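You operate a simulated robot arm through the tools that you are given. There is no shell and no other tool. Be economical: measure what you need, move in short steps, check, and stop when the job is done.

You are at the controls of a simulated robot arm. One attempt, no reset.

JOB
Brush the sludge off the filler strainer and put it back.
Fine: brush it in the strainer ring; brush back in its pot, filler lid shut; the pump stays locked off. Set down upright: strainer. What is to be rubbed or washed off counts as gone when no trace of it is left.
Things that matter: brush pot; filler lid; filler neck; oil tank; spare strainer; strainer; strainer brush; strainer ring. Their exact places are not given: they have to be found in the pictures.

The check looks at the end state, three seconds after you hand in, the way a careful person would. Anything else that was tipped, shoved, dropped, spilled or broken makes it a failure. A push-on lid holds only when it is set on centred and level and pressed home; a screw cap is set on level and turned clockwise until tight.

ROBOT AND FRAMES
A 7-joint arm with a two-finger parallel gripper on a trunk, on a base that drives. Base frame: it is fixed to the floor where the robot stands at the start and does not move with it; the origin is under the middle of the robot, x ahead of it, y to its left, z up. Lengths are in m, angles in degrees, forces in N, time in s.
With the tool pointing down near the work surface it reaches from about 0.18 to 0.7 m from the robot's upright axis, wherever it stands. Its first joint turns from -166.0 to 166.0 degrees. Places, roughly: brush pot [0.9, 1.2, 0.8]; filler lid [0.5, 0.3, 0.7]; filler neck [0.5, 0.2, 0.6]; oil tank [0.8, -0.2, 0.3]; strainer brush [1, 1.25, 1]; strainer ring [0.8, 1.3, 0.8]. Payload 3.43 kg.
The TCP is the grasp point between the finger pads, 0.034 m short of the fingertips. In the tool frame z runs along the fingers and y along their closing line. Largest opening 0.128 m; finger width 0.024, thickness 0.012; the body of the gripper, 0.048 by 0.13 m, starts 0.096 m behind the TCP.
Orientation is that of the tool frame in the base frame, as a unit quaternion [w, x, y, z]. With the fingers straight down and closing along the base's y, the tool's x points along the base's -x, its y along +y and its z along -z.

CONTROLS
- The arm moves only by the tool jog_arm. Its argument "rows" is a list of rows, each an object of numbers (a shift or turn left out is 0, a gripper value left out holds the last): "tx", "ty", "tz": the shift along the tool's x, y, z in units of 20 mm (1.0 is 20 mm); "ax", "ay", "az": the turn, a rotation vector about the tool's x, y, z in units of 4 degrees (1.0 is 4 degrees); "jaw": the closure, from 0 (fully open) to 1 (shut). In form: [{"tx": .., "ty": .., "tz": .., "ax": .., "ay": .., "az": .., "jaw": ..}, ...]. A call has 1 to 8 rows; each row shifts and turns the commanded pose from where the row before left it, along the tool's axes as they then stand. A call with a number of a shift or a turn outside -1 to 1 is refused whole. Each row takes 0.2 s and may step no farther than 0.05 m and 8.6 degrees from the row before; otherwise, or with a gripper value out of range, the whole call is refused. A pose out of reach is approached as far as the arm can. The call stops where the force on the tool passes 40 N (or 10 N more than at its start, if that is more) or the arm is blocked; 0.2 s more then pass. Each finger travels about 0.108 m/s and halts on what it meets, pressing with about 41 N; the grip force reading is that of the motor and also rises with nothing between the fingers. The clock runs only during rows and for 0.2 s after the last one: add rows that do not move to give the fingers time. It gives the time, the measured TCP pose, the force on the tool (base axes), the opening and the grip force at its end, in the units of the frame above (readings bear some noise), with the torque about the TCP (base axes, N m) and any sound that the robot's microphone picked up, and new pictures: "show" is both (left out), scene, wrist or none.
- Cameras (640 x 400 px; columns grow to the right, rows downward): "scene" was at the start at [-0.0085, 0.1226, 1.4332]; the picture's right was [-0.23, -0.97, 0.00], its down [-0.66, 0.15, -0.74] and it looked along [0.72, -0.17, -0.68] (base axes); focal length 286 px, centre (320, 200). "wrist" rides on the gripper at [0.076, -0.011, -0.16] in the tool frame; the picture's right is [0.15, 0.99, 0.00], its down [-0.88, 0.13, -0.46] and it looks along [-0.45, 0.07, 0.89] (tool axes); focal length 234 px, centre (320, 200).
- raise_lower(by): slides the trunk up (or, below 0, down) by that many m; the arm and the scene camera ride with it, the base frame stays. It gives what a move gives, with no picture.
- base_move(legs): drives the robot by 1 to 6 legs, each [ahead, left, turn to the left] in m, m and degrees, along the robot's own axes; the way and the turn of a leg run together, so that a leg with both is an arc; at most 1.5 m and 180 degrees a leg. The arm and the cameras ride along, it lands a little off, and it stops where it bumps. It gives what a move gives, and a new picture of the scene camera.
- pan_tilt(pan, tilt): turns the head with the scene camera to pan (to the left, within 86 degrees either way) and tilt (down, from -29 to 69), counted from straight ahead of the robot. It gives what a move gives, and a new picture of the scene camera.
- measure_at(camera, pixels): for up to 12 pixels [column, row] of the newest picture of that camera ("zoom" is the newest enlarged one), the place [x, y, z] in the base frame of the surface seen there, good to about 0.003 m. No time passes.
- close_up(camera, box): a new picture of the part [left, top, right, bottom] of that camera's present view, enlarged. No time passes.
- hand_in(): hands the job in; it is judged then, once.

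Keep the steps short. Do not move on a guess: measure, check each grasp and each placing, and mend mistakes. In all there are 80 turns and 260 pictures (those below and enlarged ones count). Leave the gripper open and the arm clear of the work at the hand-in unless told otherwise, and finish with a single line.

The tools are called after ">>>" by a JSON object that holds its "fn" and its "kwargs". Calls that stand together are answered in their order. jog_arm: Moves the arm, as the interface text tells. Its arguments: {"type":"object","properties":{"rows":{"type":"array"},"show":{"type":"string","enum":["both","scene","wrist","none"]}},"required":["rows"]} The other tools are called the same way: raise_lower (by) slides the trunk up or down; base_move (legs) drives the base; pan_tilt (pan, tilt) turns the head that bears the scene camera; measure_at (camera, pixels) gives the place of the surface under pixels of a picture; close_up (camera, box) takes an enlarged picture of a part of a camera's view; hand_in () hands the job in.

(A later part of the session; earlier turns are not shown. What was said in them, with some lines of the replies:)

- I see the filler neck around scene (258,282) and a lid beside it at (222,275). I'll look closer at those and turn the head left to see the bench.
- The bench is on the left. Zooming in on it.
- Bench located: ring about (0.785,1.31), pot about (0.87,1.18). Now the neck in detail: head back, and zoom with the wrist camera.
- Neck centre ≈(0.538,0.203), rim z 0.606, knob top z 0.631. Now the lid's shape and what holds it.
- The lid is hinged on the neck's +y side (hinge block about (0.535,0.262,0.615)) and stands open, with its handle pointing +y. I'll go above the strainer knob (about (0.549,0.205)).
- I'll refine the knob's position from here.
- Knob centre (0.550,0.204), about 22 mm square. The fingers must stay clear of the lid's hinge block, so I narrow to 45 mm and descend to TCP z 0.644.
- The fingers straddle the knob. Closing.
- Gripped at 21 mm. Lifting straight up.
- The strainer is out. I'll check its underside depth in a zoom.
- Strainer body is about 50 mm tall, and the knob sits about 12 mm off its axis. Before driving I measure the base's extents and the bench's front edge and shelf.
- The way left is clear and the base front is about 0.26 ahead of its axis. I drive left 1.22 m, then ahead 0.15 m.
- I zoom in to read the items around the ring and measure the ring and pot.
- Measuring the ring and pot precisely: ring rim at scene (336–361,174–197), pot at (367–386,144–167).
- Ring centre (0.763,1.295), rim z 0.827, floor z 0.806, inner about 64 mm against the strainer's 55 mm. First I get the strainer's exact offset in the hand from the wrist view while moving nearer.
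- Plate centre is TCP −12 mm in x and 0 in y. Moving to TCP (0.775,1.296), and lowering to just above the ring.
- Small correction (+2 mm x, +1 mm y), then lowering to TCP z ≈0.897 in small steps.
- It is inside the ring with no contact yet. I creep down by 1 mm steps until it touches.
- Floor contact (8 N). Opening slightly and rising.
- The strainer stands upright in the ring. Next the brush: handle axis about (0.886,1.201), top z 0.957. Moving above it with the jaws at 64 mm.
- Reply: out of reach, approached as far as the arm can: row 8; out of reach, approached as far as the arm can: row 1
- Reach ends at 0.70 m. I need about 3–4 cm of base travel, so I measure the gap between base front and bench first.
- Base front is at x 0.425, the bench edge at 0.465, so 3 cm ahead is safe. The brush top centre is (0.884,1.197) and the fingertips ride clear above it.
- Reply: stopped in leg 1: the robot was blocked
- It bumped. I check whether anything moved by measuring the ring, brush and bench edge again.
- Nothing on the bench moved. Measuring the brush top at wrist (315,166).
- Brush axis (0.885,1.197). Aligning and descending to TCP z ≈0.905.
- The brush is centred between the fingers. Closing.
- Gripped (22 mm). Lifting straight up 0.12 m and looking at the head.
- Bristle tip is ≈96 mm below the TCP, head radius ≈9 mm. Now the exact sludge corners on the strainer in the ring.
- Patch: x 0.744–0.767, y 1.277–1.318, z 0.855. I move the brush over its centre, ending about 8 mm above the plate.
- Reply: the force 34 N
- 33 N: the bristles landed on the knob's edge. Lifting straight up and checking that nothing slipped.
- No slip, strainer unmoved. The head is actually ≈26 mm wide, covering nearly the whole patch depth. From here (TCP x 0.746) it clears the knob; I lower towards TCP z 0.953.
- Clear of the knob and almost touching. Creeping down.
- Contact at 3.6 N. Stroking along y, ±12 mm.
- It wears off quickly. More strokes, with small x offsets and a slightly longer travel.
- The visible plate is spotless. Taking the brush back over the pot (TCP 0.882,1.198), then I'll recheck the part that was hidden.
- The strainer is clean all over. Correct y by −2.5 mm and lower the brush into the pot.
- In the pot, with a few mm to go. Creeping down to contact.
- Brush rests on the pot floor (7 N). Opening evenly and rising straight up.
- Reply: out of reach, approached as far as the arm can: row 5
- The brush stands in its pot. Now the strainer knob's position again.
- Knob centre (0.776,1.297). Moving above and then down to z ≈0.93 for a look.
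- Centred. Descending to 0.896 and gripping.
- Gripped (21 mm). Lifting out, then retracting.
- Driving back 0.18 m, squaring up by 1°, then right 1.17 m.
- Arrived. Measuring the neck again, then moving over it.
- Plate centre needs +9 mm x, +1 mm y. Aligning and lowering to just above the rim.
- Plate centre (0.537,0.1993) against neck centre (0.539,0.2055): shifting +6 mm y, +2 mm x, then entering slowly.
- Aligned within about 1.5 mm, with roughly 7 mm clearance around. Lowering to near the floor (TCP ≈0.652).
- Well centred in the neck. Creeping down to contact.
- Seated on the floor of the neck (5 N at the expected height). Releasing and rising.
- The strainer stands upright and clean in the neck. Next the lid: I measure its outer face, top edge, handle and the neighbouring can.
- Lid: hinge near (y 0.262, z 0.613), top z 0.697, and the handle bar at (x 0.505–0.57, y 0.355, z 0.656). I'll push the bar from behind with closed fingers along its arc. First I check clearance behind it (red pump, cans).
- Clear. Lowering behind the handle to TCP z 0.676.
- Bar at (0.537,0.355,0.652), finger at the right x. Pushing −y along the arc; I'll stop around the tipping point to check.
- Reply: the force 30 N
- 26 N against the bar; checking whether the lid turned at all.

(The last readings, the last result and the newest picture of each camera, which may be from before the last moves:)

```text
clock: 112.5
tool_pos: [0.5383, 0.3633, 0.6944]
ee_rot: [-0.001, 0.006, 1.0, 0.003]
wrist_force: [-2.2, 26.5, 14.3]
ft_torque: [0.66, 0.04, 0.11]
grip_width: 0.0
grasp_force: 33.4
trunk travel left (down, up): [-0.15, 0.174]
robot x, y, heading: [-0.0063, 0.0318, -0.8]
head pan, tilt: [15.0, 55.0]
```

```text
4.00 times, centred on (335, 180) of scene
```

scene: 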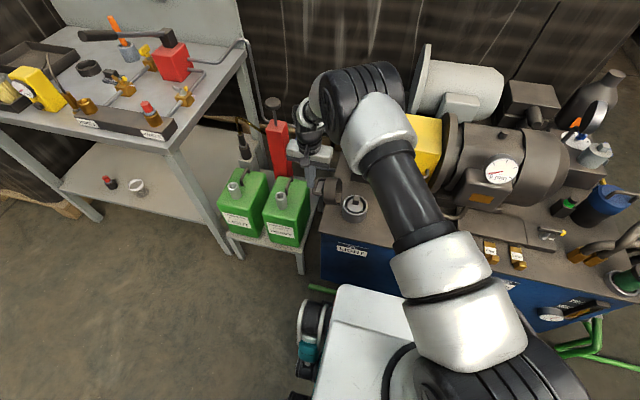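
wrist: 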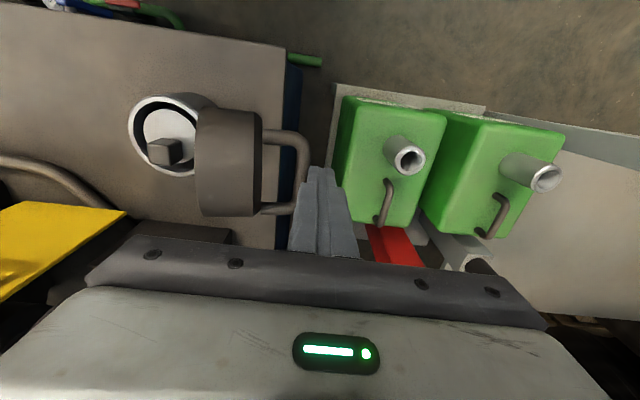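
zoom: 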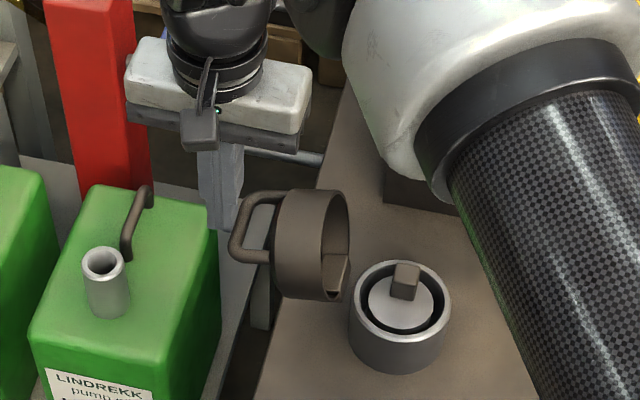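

The lid turned about 10° with a stiff hinge, so pushing works. Following the arc further.

>>> {"fn": "jog_arm", "kwargs": {"rows": [{"ty": -0.3, "tz": -0.36}, {"ty": -0.3, "tz": -0.36}, {"ty": -0.41, "tz": -0.34}, {"ty": -0.41, "tz": -0.34}, {"ty": -0.5, "tz": -0.26}, {"ty": -0.5, "tz": -0.26}]}}

>>> {"fn": "close_up", "kwargs": {"camera": "wrist", "box": [160, 60, 400, 220]}}

>>> {"fn": "close_up", "kwargs": {"camera": "scene", "box": [280, 130, 390, 230]}}

```text
clock: 113.1
tool_pos: [0.5388, 0.3555, 0.706]
ee_rot: [-0.001, 0.004, 1.0, 0.004]
wrist_force: [0.0, 3.1, 0.2]
ft_torque: [0.08, -0.06, 0.08]
grip_width: 0.0002
grasp_force: 32.2
trunk travel left (down, up): [-0.15, 0.174]
robot x, y, heading: [-0.0049, 0.0274, -0.7]
head pan, tilt: [15.0, 55.0]
stopped in row 3: the force on the tool passed its limit at 41 N (the readings are from after the stop); the commanded pose is now the measured one
```

scene: 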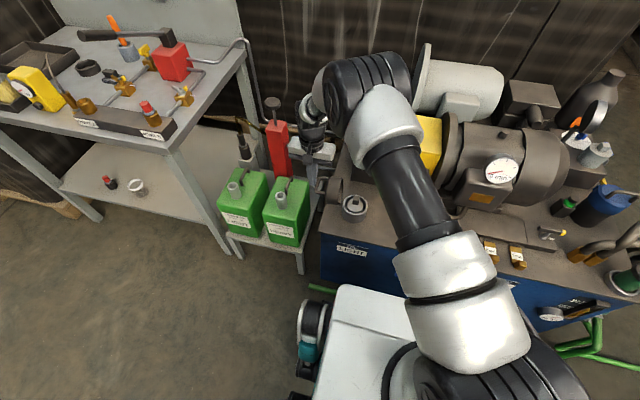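
wrist: 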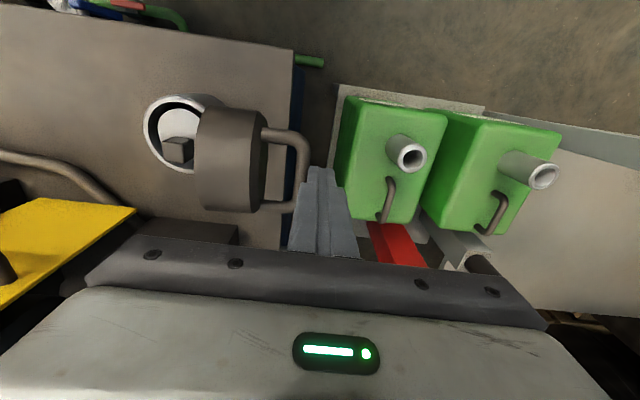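

```text
2.50 times, centred on (280, 140) of wrist
```

zoom: 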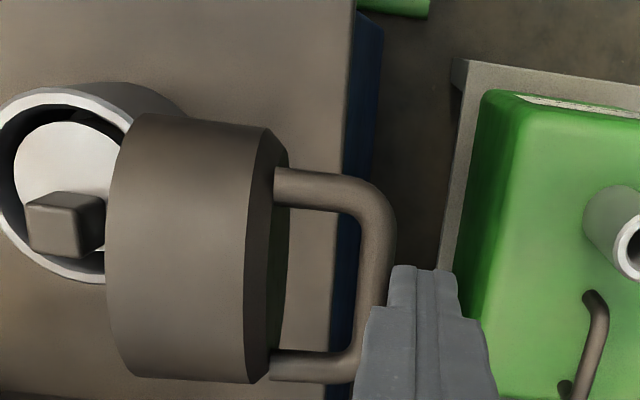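

```text
4.00 times, centred on (335, 180) of scene
```

zoom: 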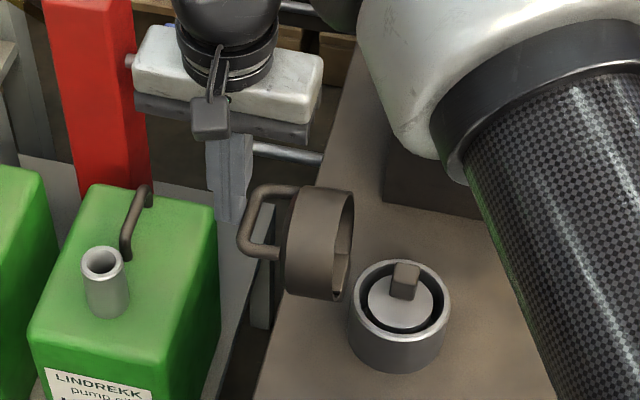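

The lid is turning and stays where it is pushed (friction hinge). Slower steps keep the force down.

>>> {"fn": "jog_arm", "kwargs": {"rows": [{"ty": -0.2, "tz": -0.15}, {"ty": -0.2, "tz": -0.17}, {"ty": -0.15, "tz": -0.15}, {"ty": -0.15, "tz": -0.15}, {"ty": -0.15, "tz": -0.15}, {"ty": -0.15, "tz": -0.15}, {"ty": -0.15, "tz": -0.15}, {"ty": -0.15, "tz": -0.15}], "show": "wrist"}}

>>> {"fn": "measure_at", "kwargs": {"camera": "wrist", "pixels": [[304, 155], [304, 165], [258, 160], [262, 180], [285, 133], [240, 160]]}}

```text
clock: 114.9
tool_pos: [0.5392, 0.3261, 0.7295]
ee_rot: [-0.002, 0.006, 1.0, 0.004]
wrist_force: [-0.6, 0.1, -0.3]
ft_torque: [-0.03, -0.02, 0.0]
grip_width: 0.0001
grasp_force: 32.7
trunk travel left (down, up): [-0.15, 0.174]
robot x, y, heading: [-0.0013, 0.0286, -0.9]
head pan, tilt: [15.0, 55.0]
```

wrist: 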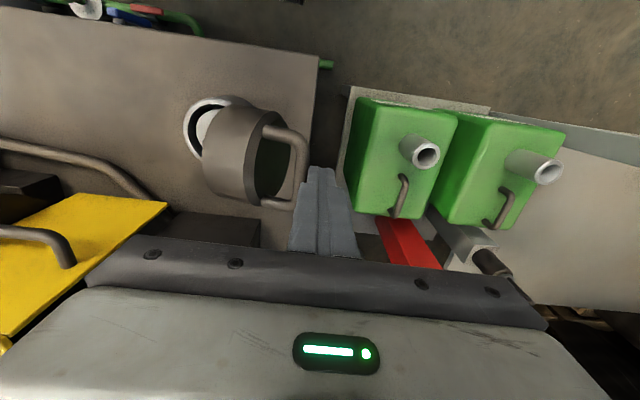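

```text
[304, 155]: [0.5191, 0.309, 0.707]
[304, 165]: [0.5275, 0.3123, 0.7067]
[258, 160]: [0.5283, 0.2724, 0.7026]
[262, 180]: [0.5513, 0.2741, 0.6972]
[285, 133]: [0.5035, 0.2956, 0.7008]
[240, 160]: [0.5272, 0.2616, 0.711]
```

Now it moves with almost no force; bar at φ≈63°. Continuing over the top.

>>> {"fn": "jog_arm", "kwargs": {"rows": [{"ty": -0.2, "tz": -0.08}, {"ty": -0.2, "tz": -0.08}, {"ty": -0.2, "tz": -0.08}, {"ty": -0.2, "tz": -0.06}, {"ty": -0.2, "tz": -0.06}, {"ty": -0.25, "tz": -0.04}, {"ty": -0.25, "tz": -0.03}, {"ty": -0.25}]}}

>>> {"fn": "close_up", "kwargs": {"camera": "scene", "box": [280, 130, 390, 230]}}

>>> {"fn": "measure_at", "kwargs": {"camera": "wrist", "pixels": [[304, 155], [304, 165], [280, 160], [262, 180], [285, 133], [240, 160]]}}

```text
clock: 116.7
tool_pos: [0.5381, 0.2921, 0.7385]
ee_rot: [-0.001, 0.006, 1.0, 0.003]
wrist_force: [0.1, 1.2, 0.3]
ft_torque: [-0.02, 0.02, 0.05]
grip_width: 0.0
grasp_force: 33.0
trunk travel left (down, up): [-0.15, 0.174]
robot x, y, heading: [-0.0053, 0.0324, -0.8]
head pan, tilt: [15.0, 55.0]
```

scene: 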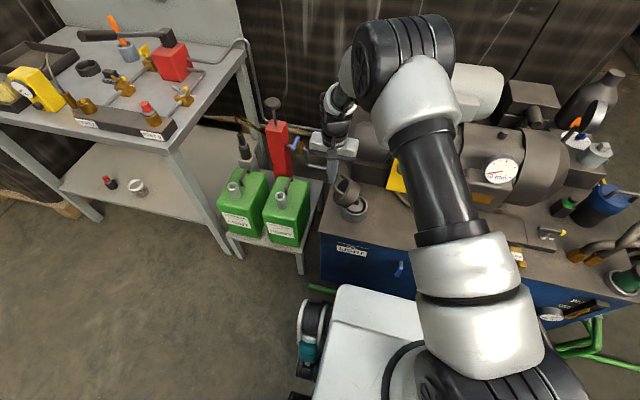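
wrist: 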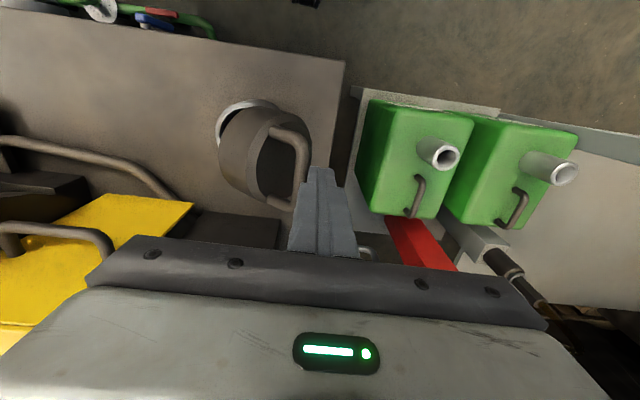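

```text
4.00 times, centred on (335, 180) of scene
```

zoom: 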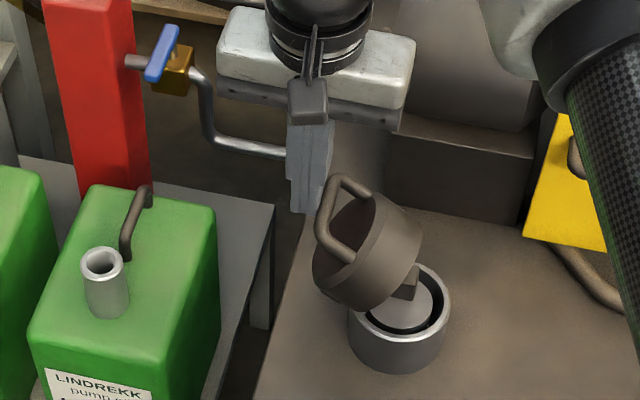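

```text
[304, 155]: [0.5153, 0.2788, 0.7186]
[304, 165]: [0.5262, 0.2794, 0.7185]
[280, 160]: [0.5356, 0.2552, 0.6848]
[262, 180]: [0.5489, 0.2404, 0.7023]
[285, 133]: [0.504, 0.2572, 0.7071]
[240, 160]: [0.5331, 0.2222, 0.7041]
```

Nearly over. Pushing a further 40 mm in −y.

>>> {"fn": "jog_arm", "kwargs": {"rows": [{"ty": -0.25}, {"ty": -0.25}, {"ty": -0.25}, {"ty": -0.25}, {"ty": -0.25}, {"ty": -0.25, "tz": 0.05}, {"ty": -0.25, "tz": 0.05}, {"ty": -0.25, "tz": 0.1}]}}

>>> {"fn": "close_up", "kwargs": {"camera": "scene", "box": [280, 130, 390, 230]}}

>>> {"fn": "measure_at", "kwargs": {"camera": "wrist", "pixels": [[304, 155], [304, 165], [280, 160], [262, 180], [285, 133], [240, 160]]}}

```text
clock: 118.5
tool_pos: [0.5384, 0.2527, 0.7339]
ee_rot: [-0.001, 0.005, 1.0, 0.004]
wrist_force: [0.3, 0.3, 0.1]
ft_torque: [-0.01, 0.02, 0.01]
grip_width: 0.0
grasp_force: 33.0
trunk travel left (down, up): [-0.15, 0.174]
robot x, y, heading: [-0.0037, 0.0287, -1.0]
head pan, tilt: [15.0, 55.0]
```

scene: 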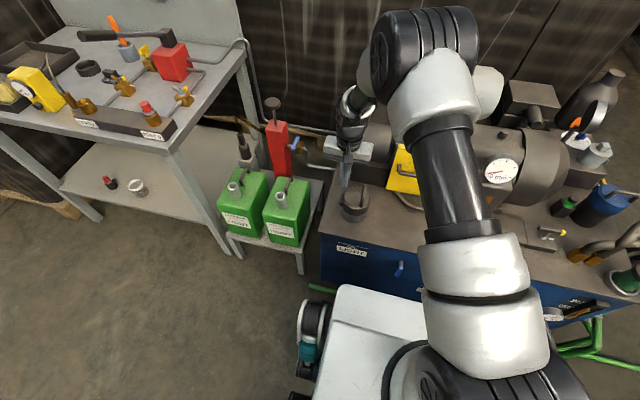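
wrist: 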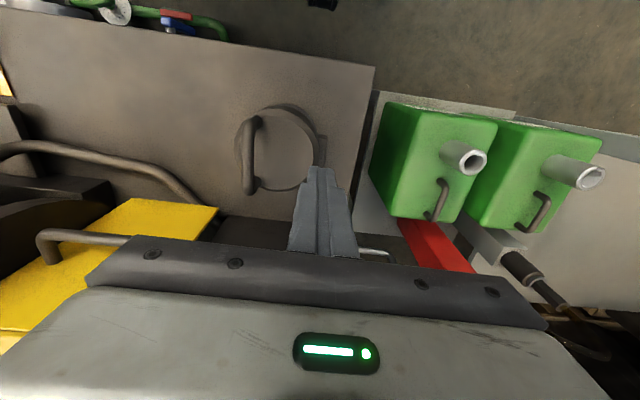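

```text
4.00 times, centred on (335, 180) of scene
```

zoom: 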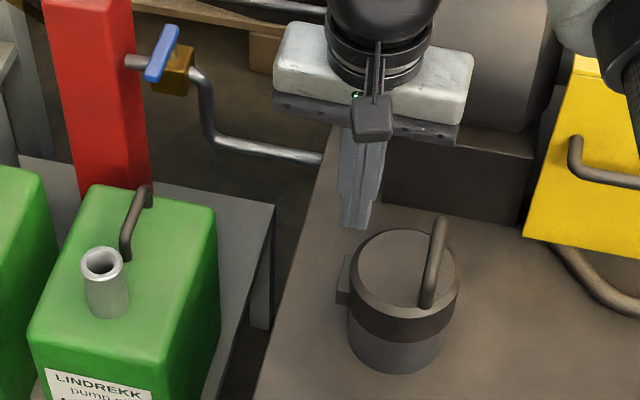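

```text
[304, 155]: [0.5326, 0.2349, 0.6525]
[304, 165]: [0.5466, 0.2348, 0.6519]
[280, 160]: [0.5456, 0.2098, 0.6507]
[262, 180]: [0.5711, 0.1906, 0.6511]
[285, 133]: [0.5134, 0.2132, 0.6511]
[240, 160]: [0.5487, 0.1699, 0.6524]
```

The lid has swung shut; its top is level at z 0.651. I measure the handle and then give the lid a light press on its top to make sure it is home.

>>> {"fn": "measure_at", "kwargs": {"camera": "wrist", "pixels": [[249, 150], [247, 170], [252, 125], [262, 115], [300, 180], [275, 185], [320, 145]]}}

>>> {"fn": "jog_arm", "kwargs": {"rows": [{"ty": -0.5}, {"ty": -0.6}, {"tz": 1}, {"tz": 1}, {"tz": 0.2}], "show": "none"}}

```text
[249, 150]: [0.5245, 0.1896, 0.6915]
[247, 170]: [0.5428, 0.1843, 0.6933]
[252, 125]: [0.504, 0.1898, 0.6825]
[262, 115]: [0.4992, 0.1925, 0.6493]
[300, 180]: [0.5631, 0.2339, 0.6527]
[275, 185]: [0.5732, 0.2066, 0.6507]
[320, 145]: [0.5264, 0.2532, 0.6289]
```

```text
clock: 119.7
tool_pos: [0.5386, 0.2294, 0.6922]
ee_rot: [-0.001, 0.004, 1.0, 0.004]
wrist_force: [-0.3, 0.1, 0.0]
ft_torque: [0.0, 0.0, -0.01]
grip_width: 0.0
grasp_force: 32.8
trunk travel left (down, up): [-0.15, 0.174]
robot x, y, heading: [-0.0068, 0.0347, -0.9]
head pan, tilt: [15.0, 55.0]
```

>>> {"fn": "jog_arm", "kwargs": {"rows": [{"tz": 0.12}, {"tz": 0.1}, {"tz": 0.1}, {"tz": 0.1}, {"tz": 0.1}, {"tz": 0.1}], "show": "none"}}

```text
clock: 120.9
tool_pos: [0.5368, 0.2291, 0.6855]
ee_rot: [0.0, 0.005, 1.0, 0.004]
wrist_force: [-9.5, -4.0, 23.4]
ft_torque: [-0.2, 0.38, -0.05]
grip_width: 0.0001
grasp_force: 33.4
trunk travel left (down, up): [-0.15, 0.174]
robot x, y, heading: [-0.006, 0.027, -0.9]
head pan, tilt: [15.0, 55.0]
stopped in row 6: the force on the tool passed its limit at 44 N (the readings are from after the stop); the commanded pose is now the measured one
```

Firm press, the lid is home. Rising, opening the gripper, retracting and checking everything.

>>> {"fn": "jog_arm", "kwargs": {"rows": [{"tz": -0.5}, {"tz": -1}, {"tz": -1}, {"tz": -1}, {"tz": -1}, {"tz": -1}, {"tz": -1, "tx": 1}, {"tz": -1, "tx": 1}], "show": "none"}}

>>> {"fn": "jog_arm", "kwargs": {"rows": [{"tz": -1, "tx": 1, "jaw": 0.5}, {"tz": -1, "tx": 1, "jaw": 0}, {"tz": -0.5, "tx": 1}, {"tx": 1}, {"tx": 1}, {"tx": 1}, {"tx": 1}, {"tx": 0}]}}

>>> {"fn": "close_up", "kwargs": {"camera": "scene", "box": [290, 150, 400, 230]}}

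>>> {"fn": "close_up", "kwargs": {"camera": "scene", "box": [0, 0, 260, 160]}}

>>> {"fn": "close_up", "kwargs": {"camera": "wrist", "box": [240, 130, 400, 230]}}

```text
clock: 122.7
tool_pos: [0.5001, 0.2288, 0.8331]
ee_rot: [-0.001, 0.006, 1.0, 0.004]
wrist_force: [0.0, 0.6, -0.5]
ft_torque: [0.01, 0.05, 0.01]
grip_width: 0.0
grasp_force: 33.1
trunk travel left (down, up): [-0.15, 0.174]
robot x, y, heading: [-0.005, 0.0269, -0.7]
head pan, tilt: [15.0, 55.0]
```

```text
clock: 124.5
tool_pos: [0.3578, 0.2296, 0.882]
ee_rot: [0.0, 0.007, 1.0, 0.004]
wrist_force: [-0.1, 0.0, -0.2]
ft_torque: [0.02, -0.01, 0.03]
grip_width: 0.1279
grasp_force: 0.1
trunk travel left (down, up): [-0.15, 0.174]
robot x, y, heading: [-0.0056, 0.0304, -0.6]
head pan, tilt: [15.0, 55.0]
```

scene: 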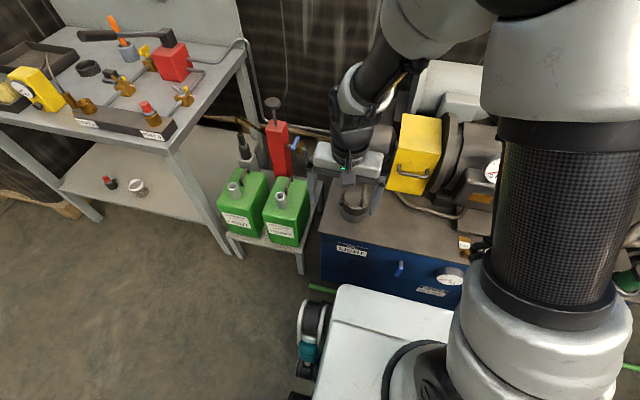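
wrist: 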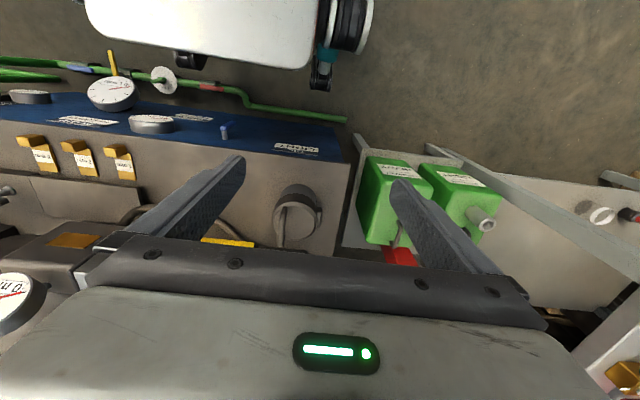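

```text
5.00 times, centred on (345, 190) of scene
```

zoom: 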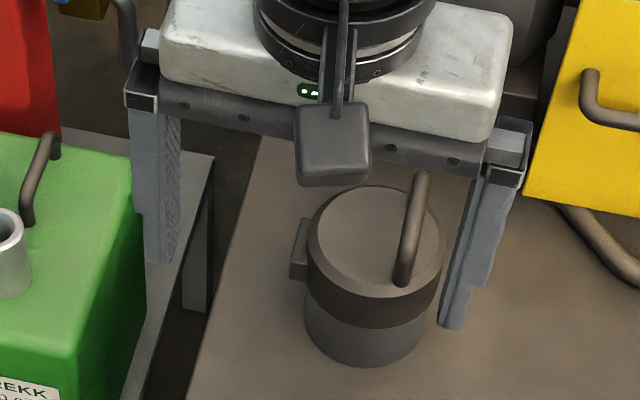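

```text
2.46 times, centred on (130, 80) of scene
```

zoom: 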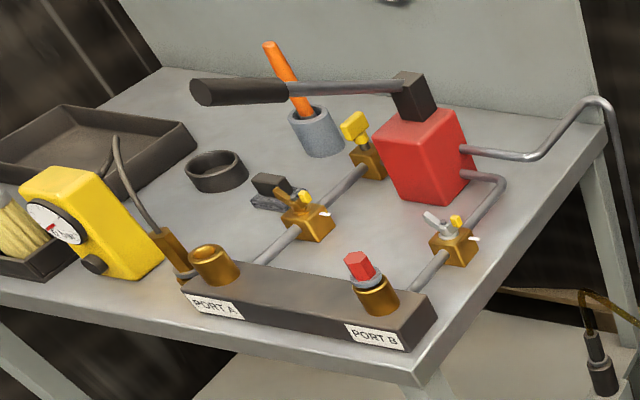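

```text
4.00 times, centred on (320, 180) of wrist
```

zoom: 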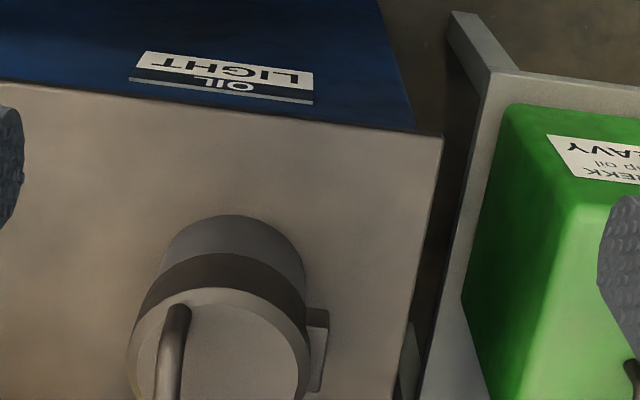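

The lid is shut and level, the brush is in its pot, the ring is empty and in place, nothing else is disturbed, the pump was never touched, and the gripper is open and clear. Handing in.

>>> {"fn": "hand_in", "kwargs": {}}

```text
The job is handed in.
```

The strainer was brushed clean in the ring and set back upright in the filler neck, with the lid pressed shut, the brush back in its pot and the pump untouched; the job is handed in, with no verdict returned.
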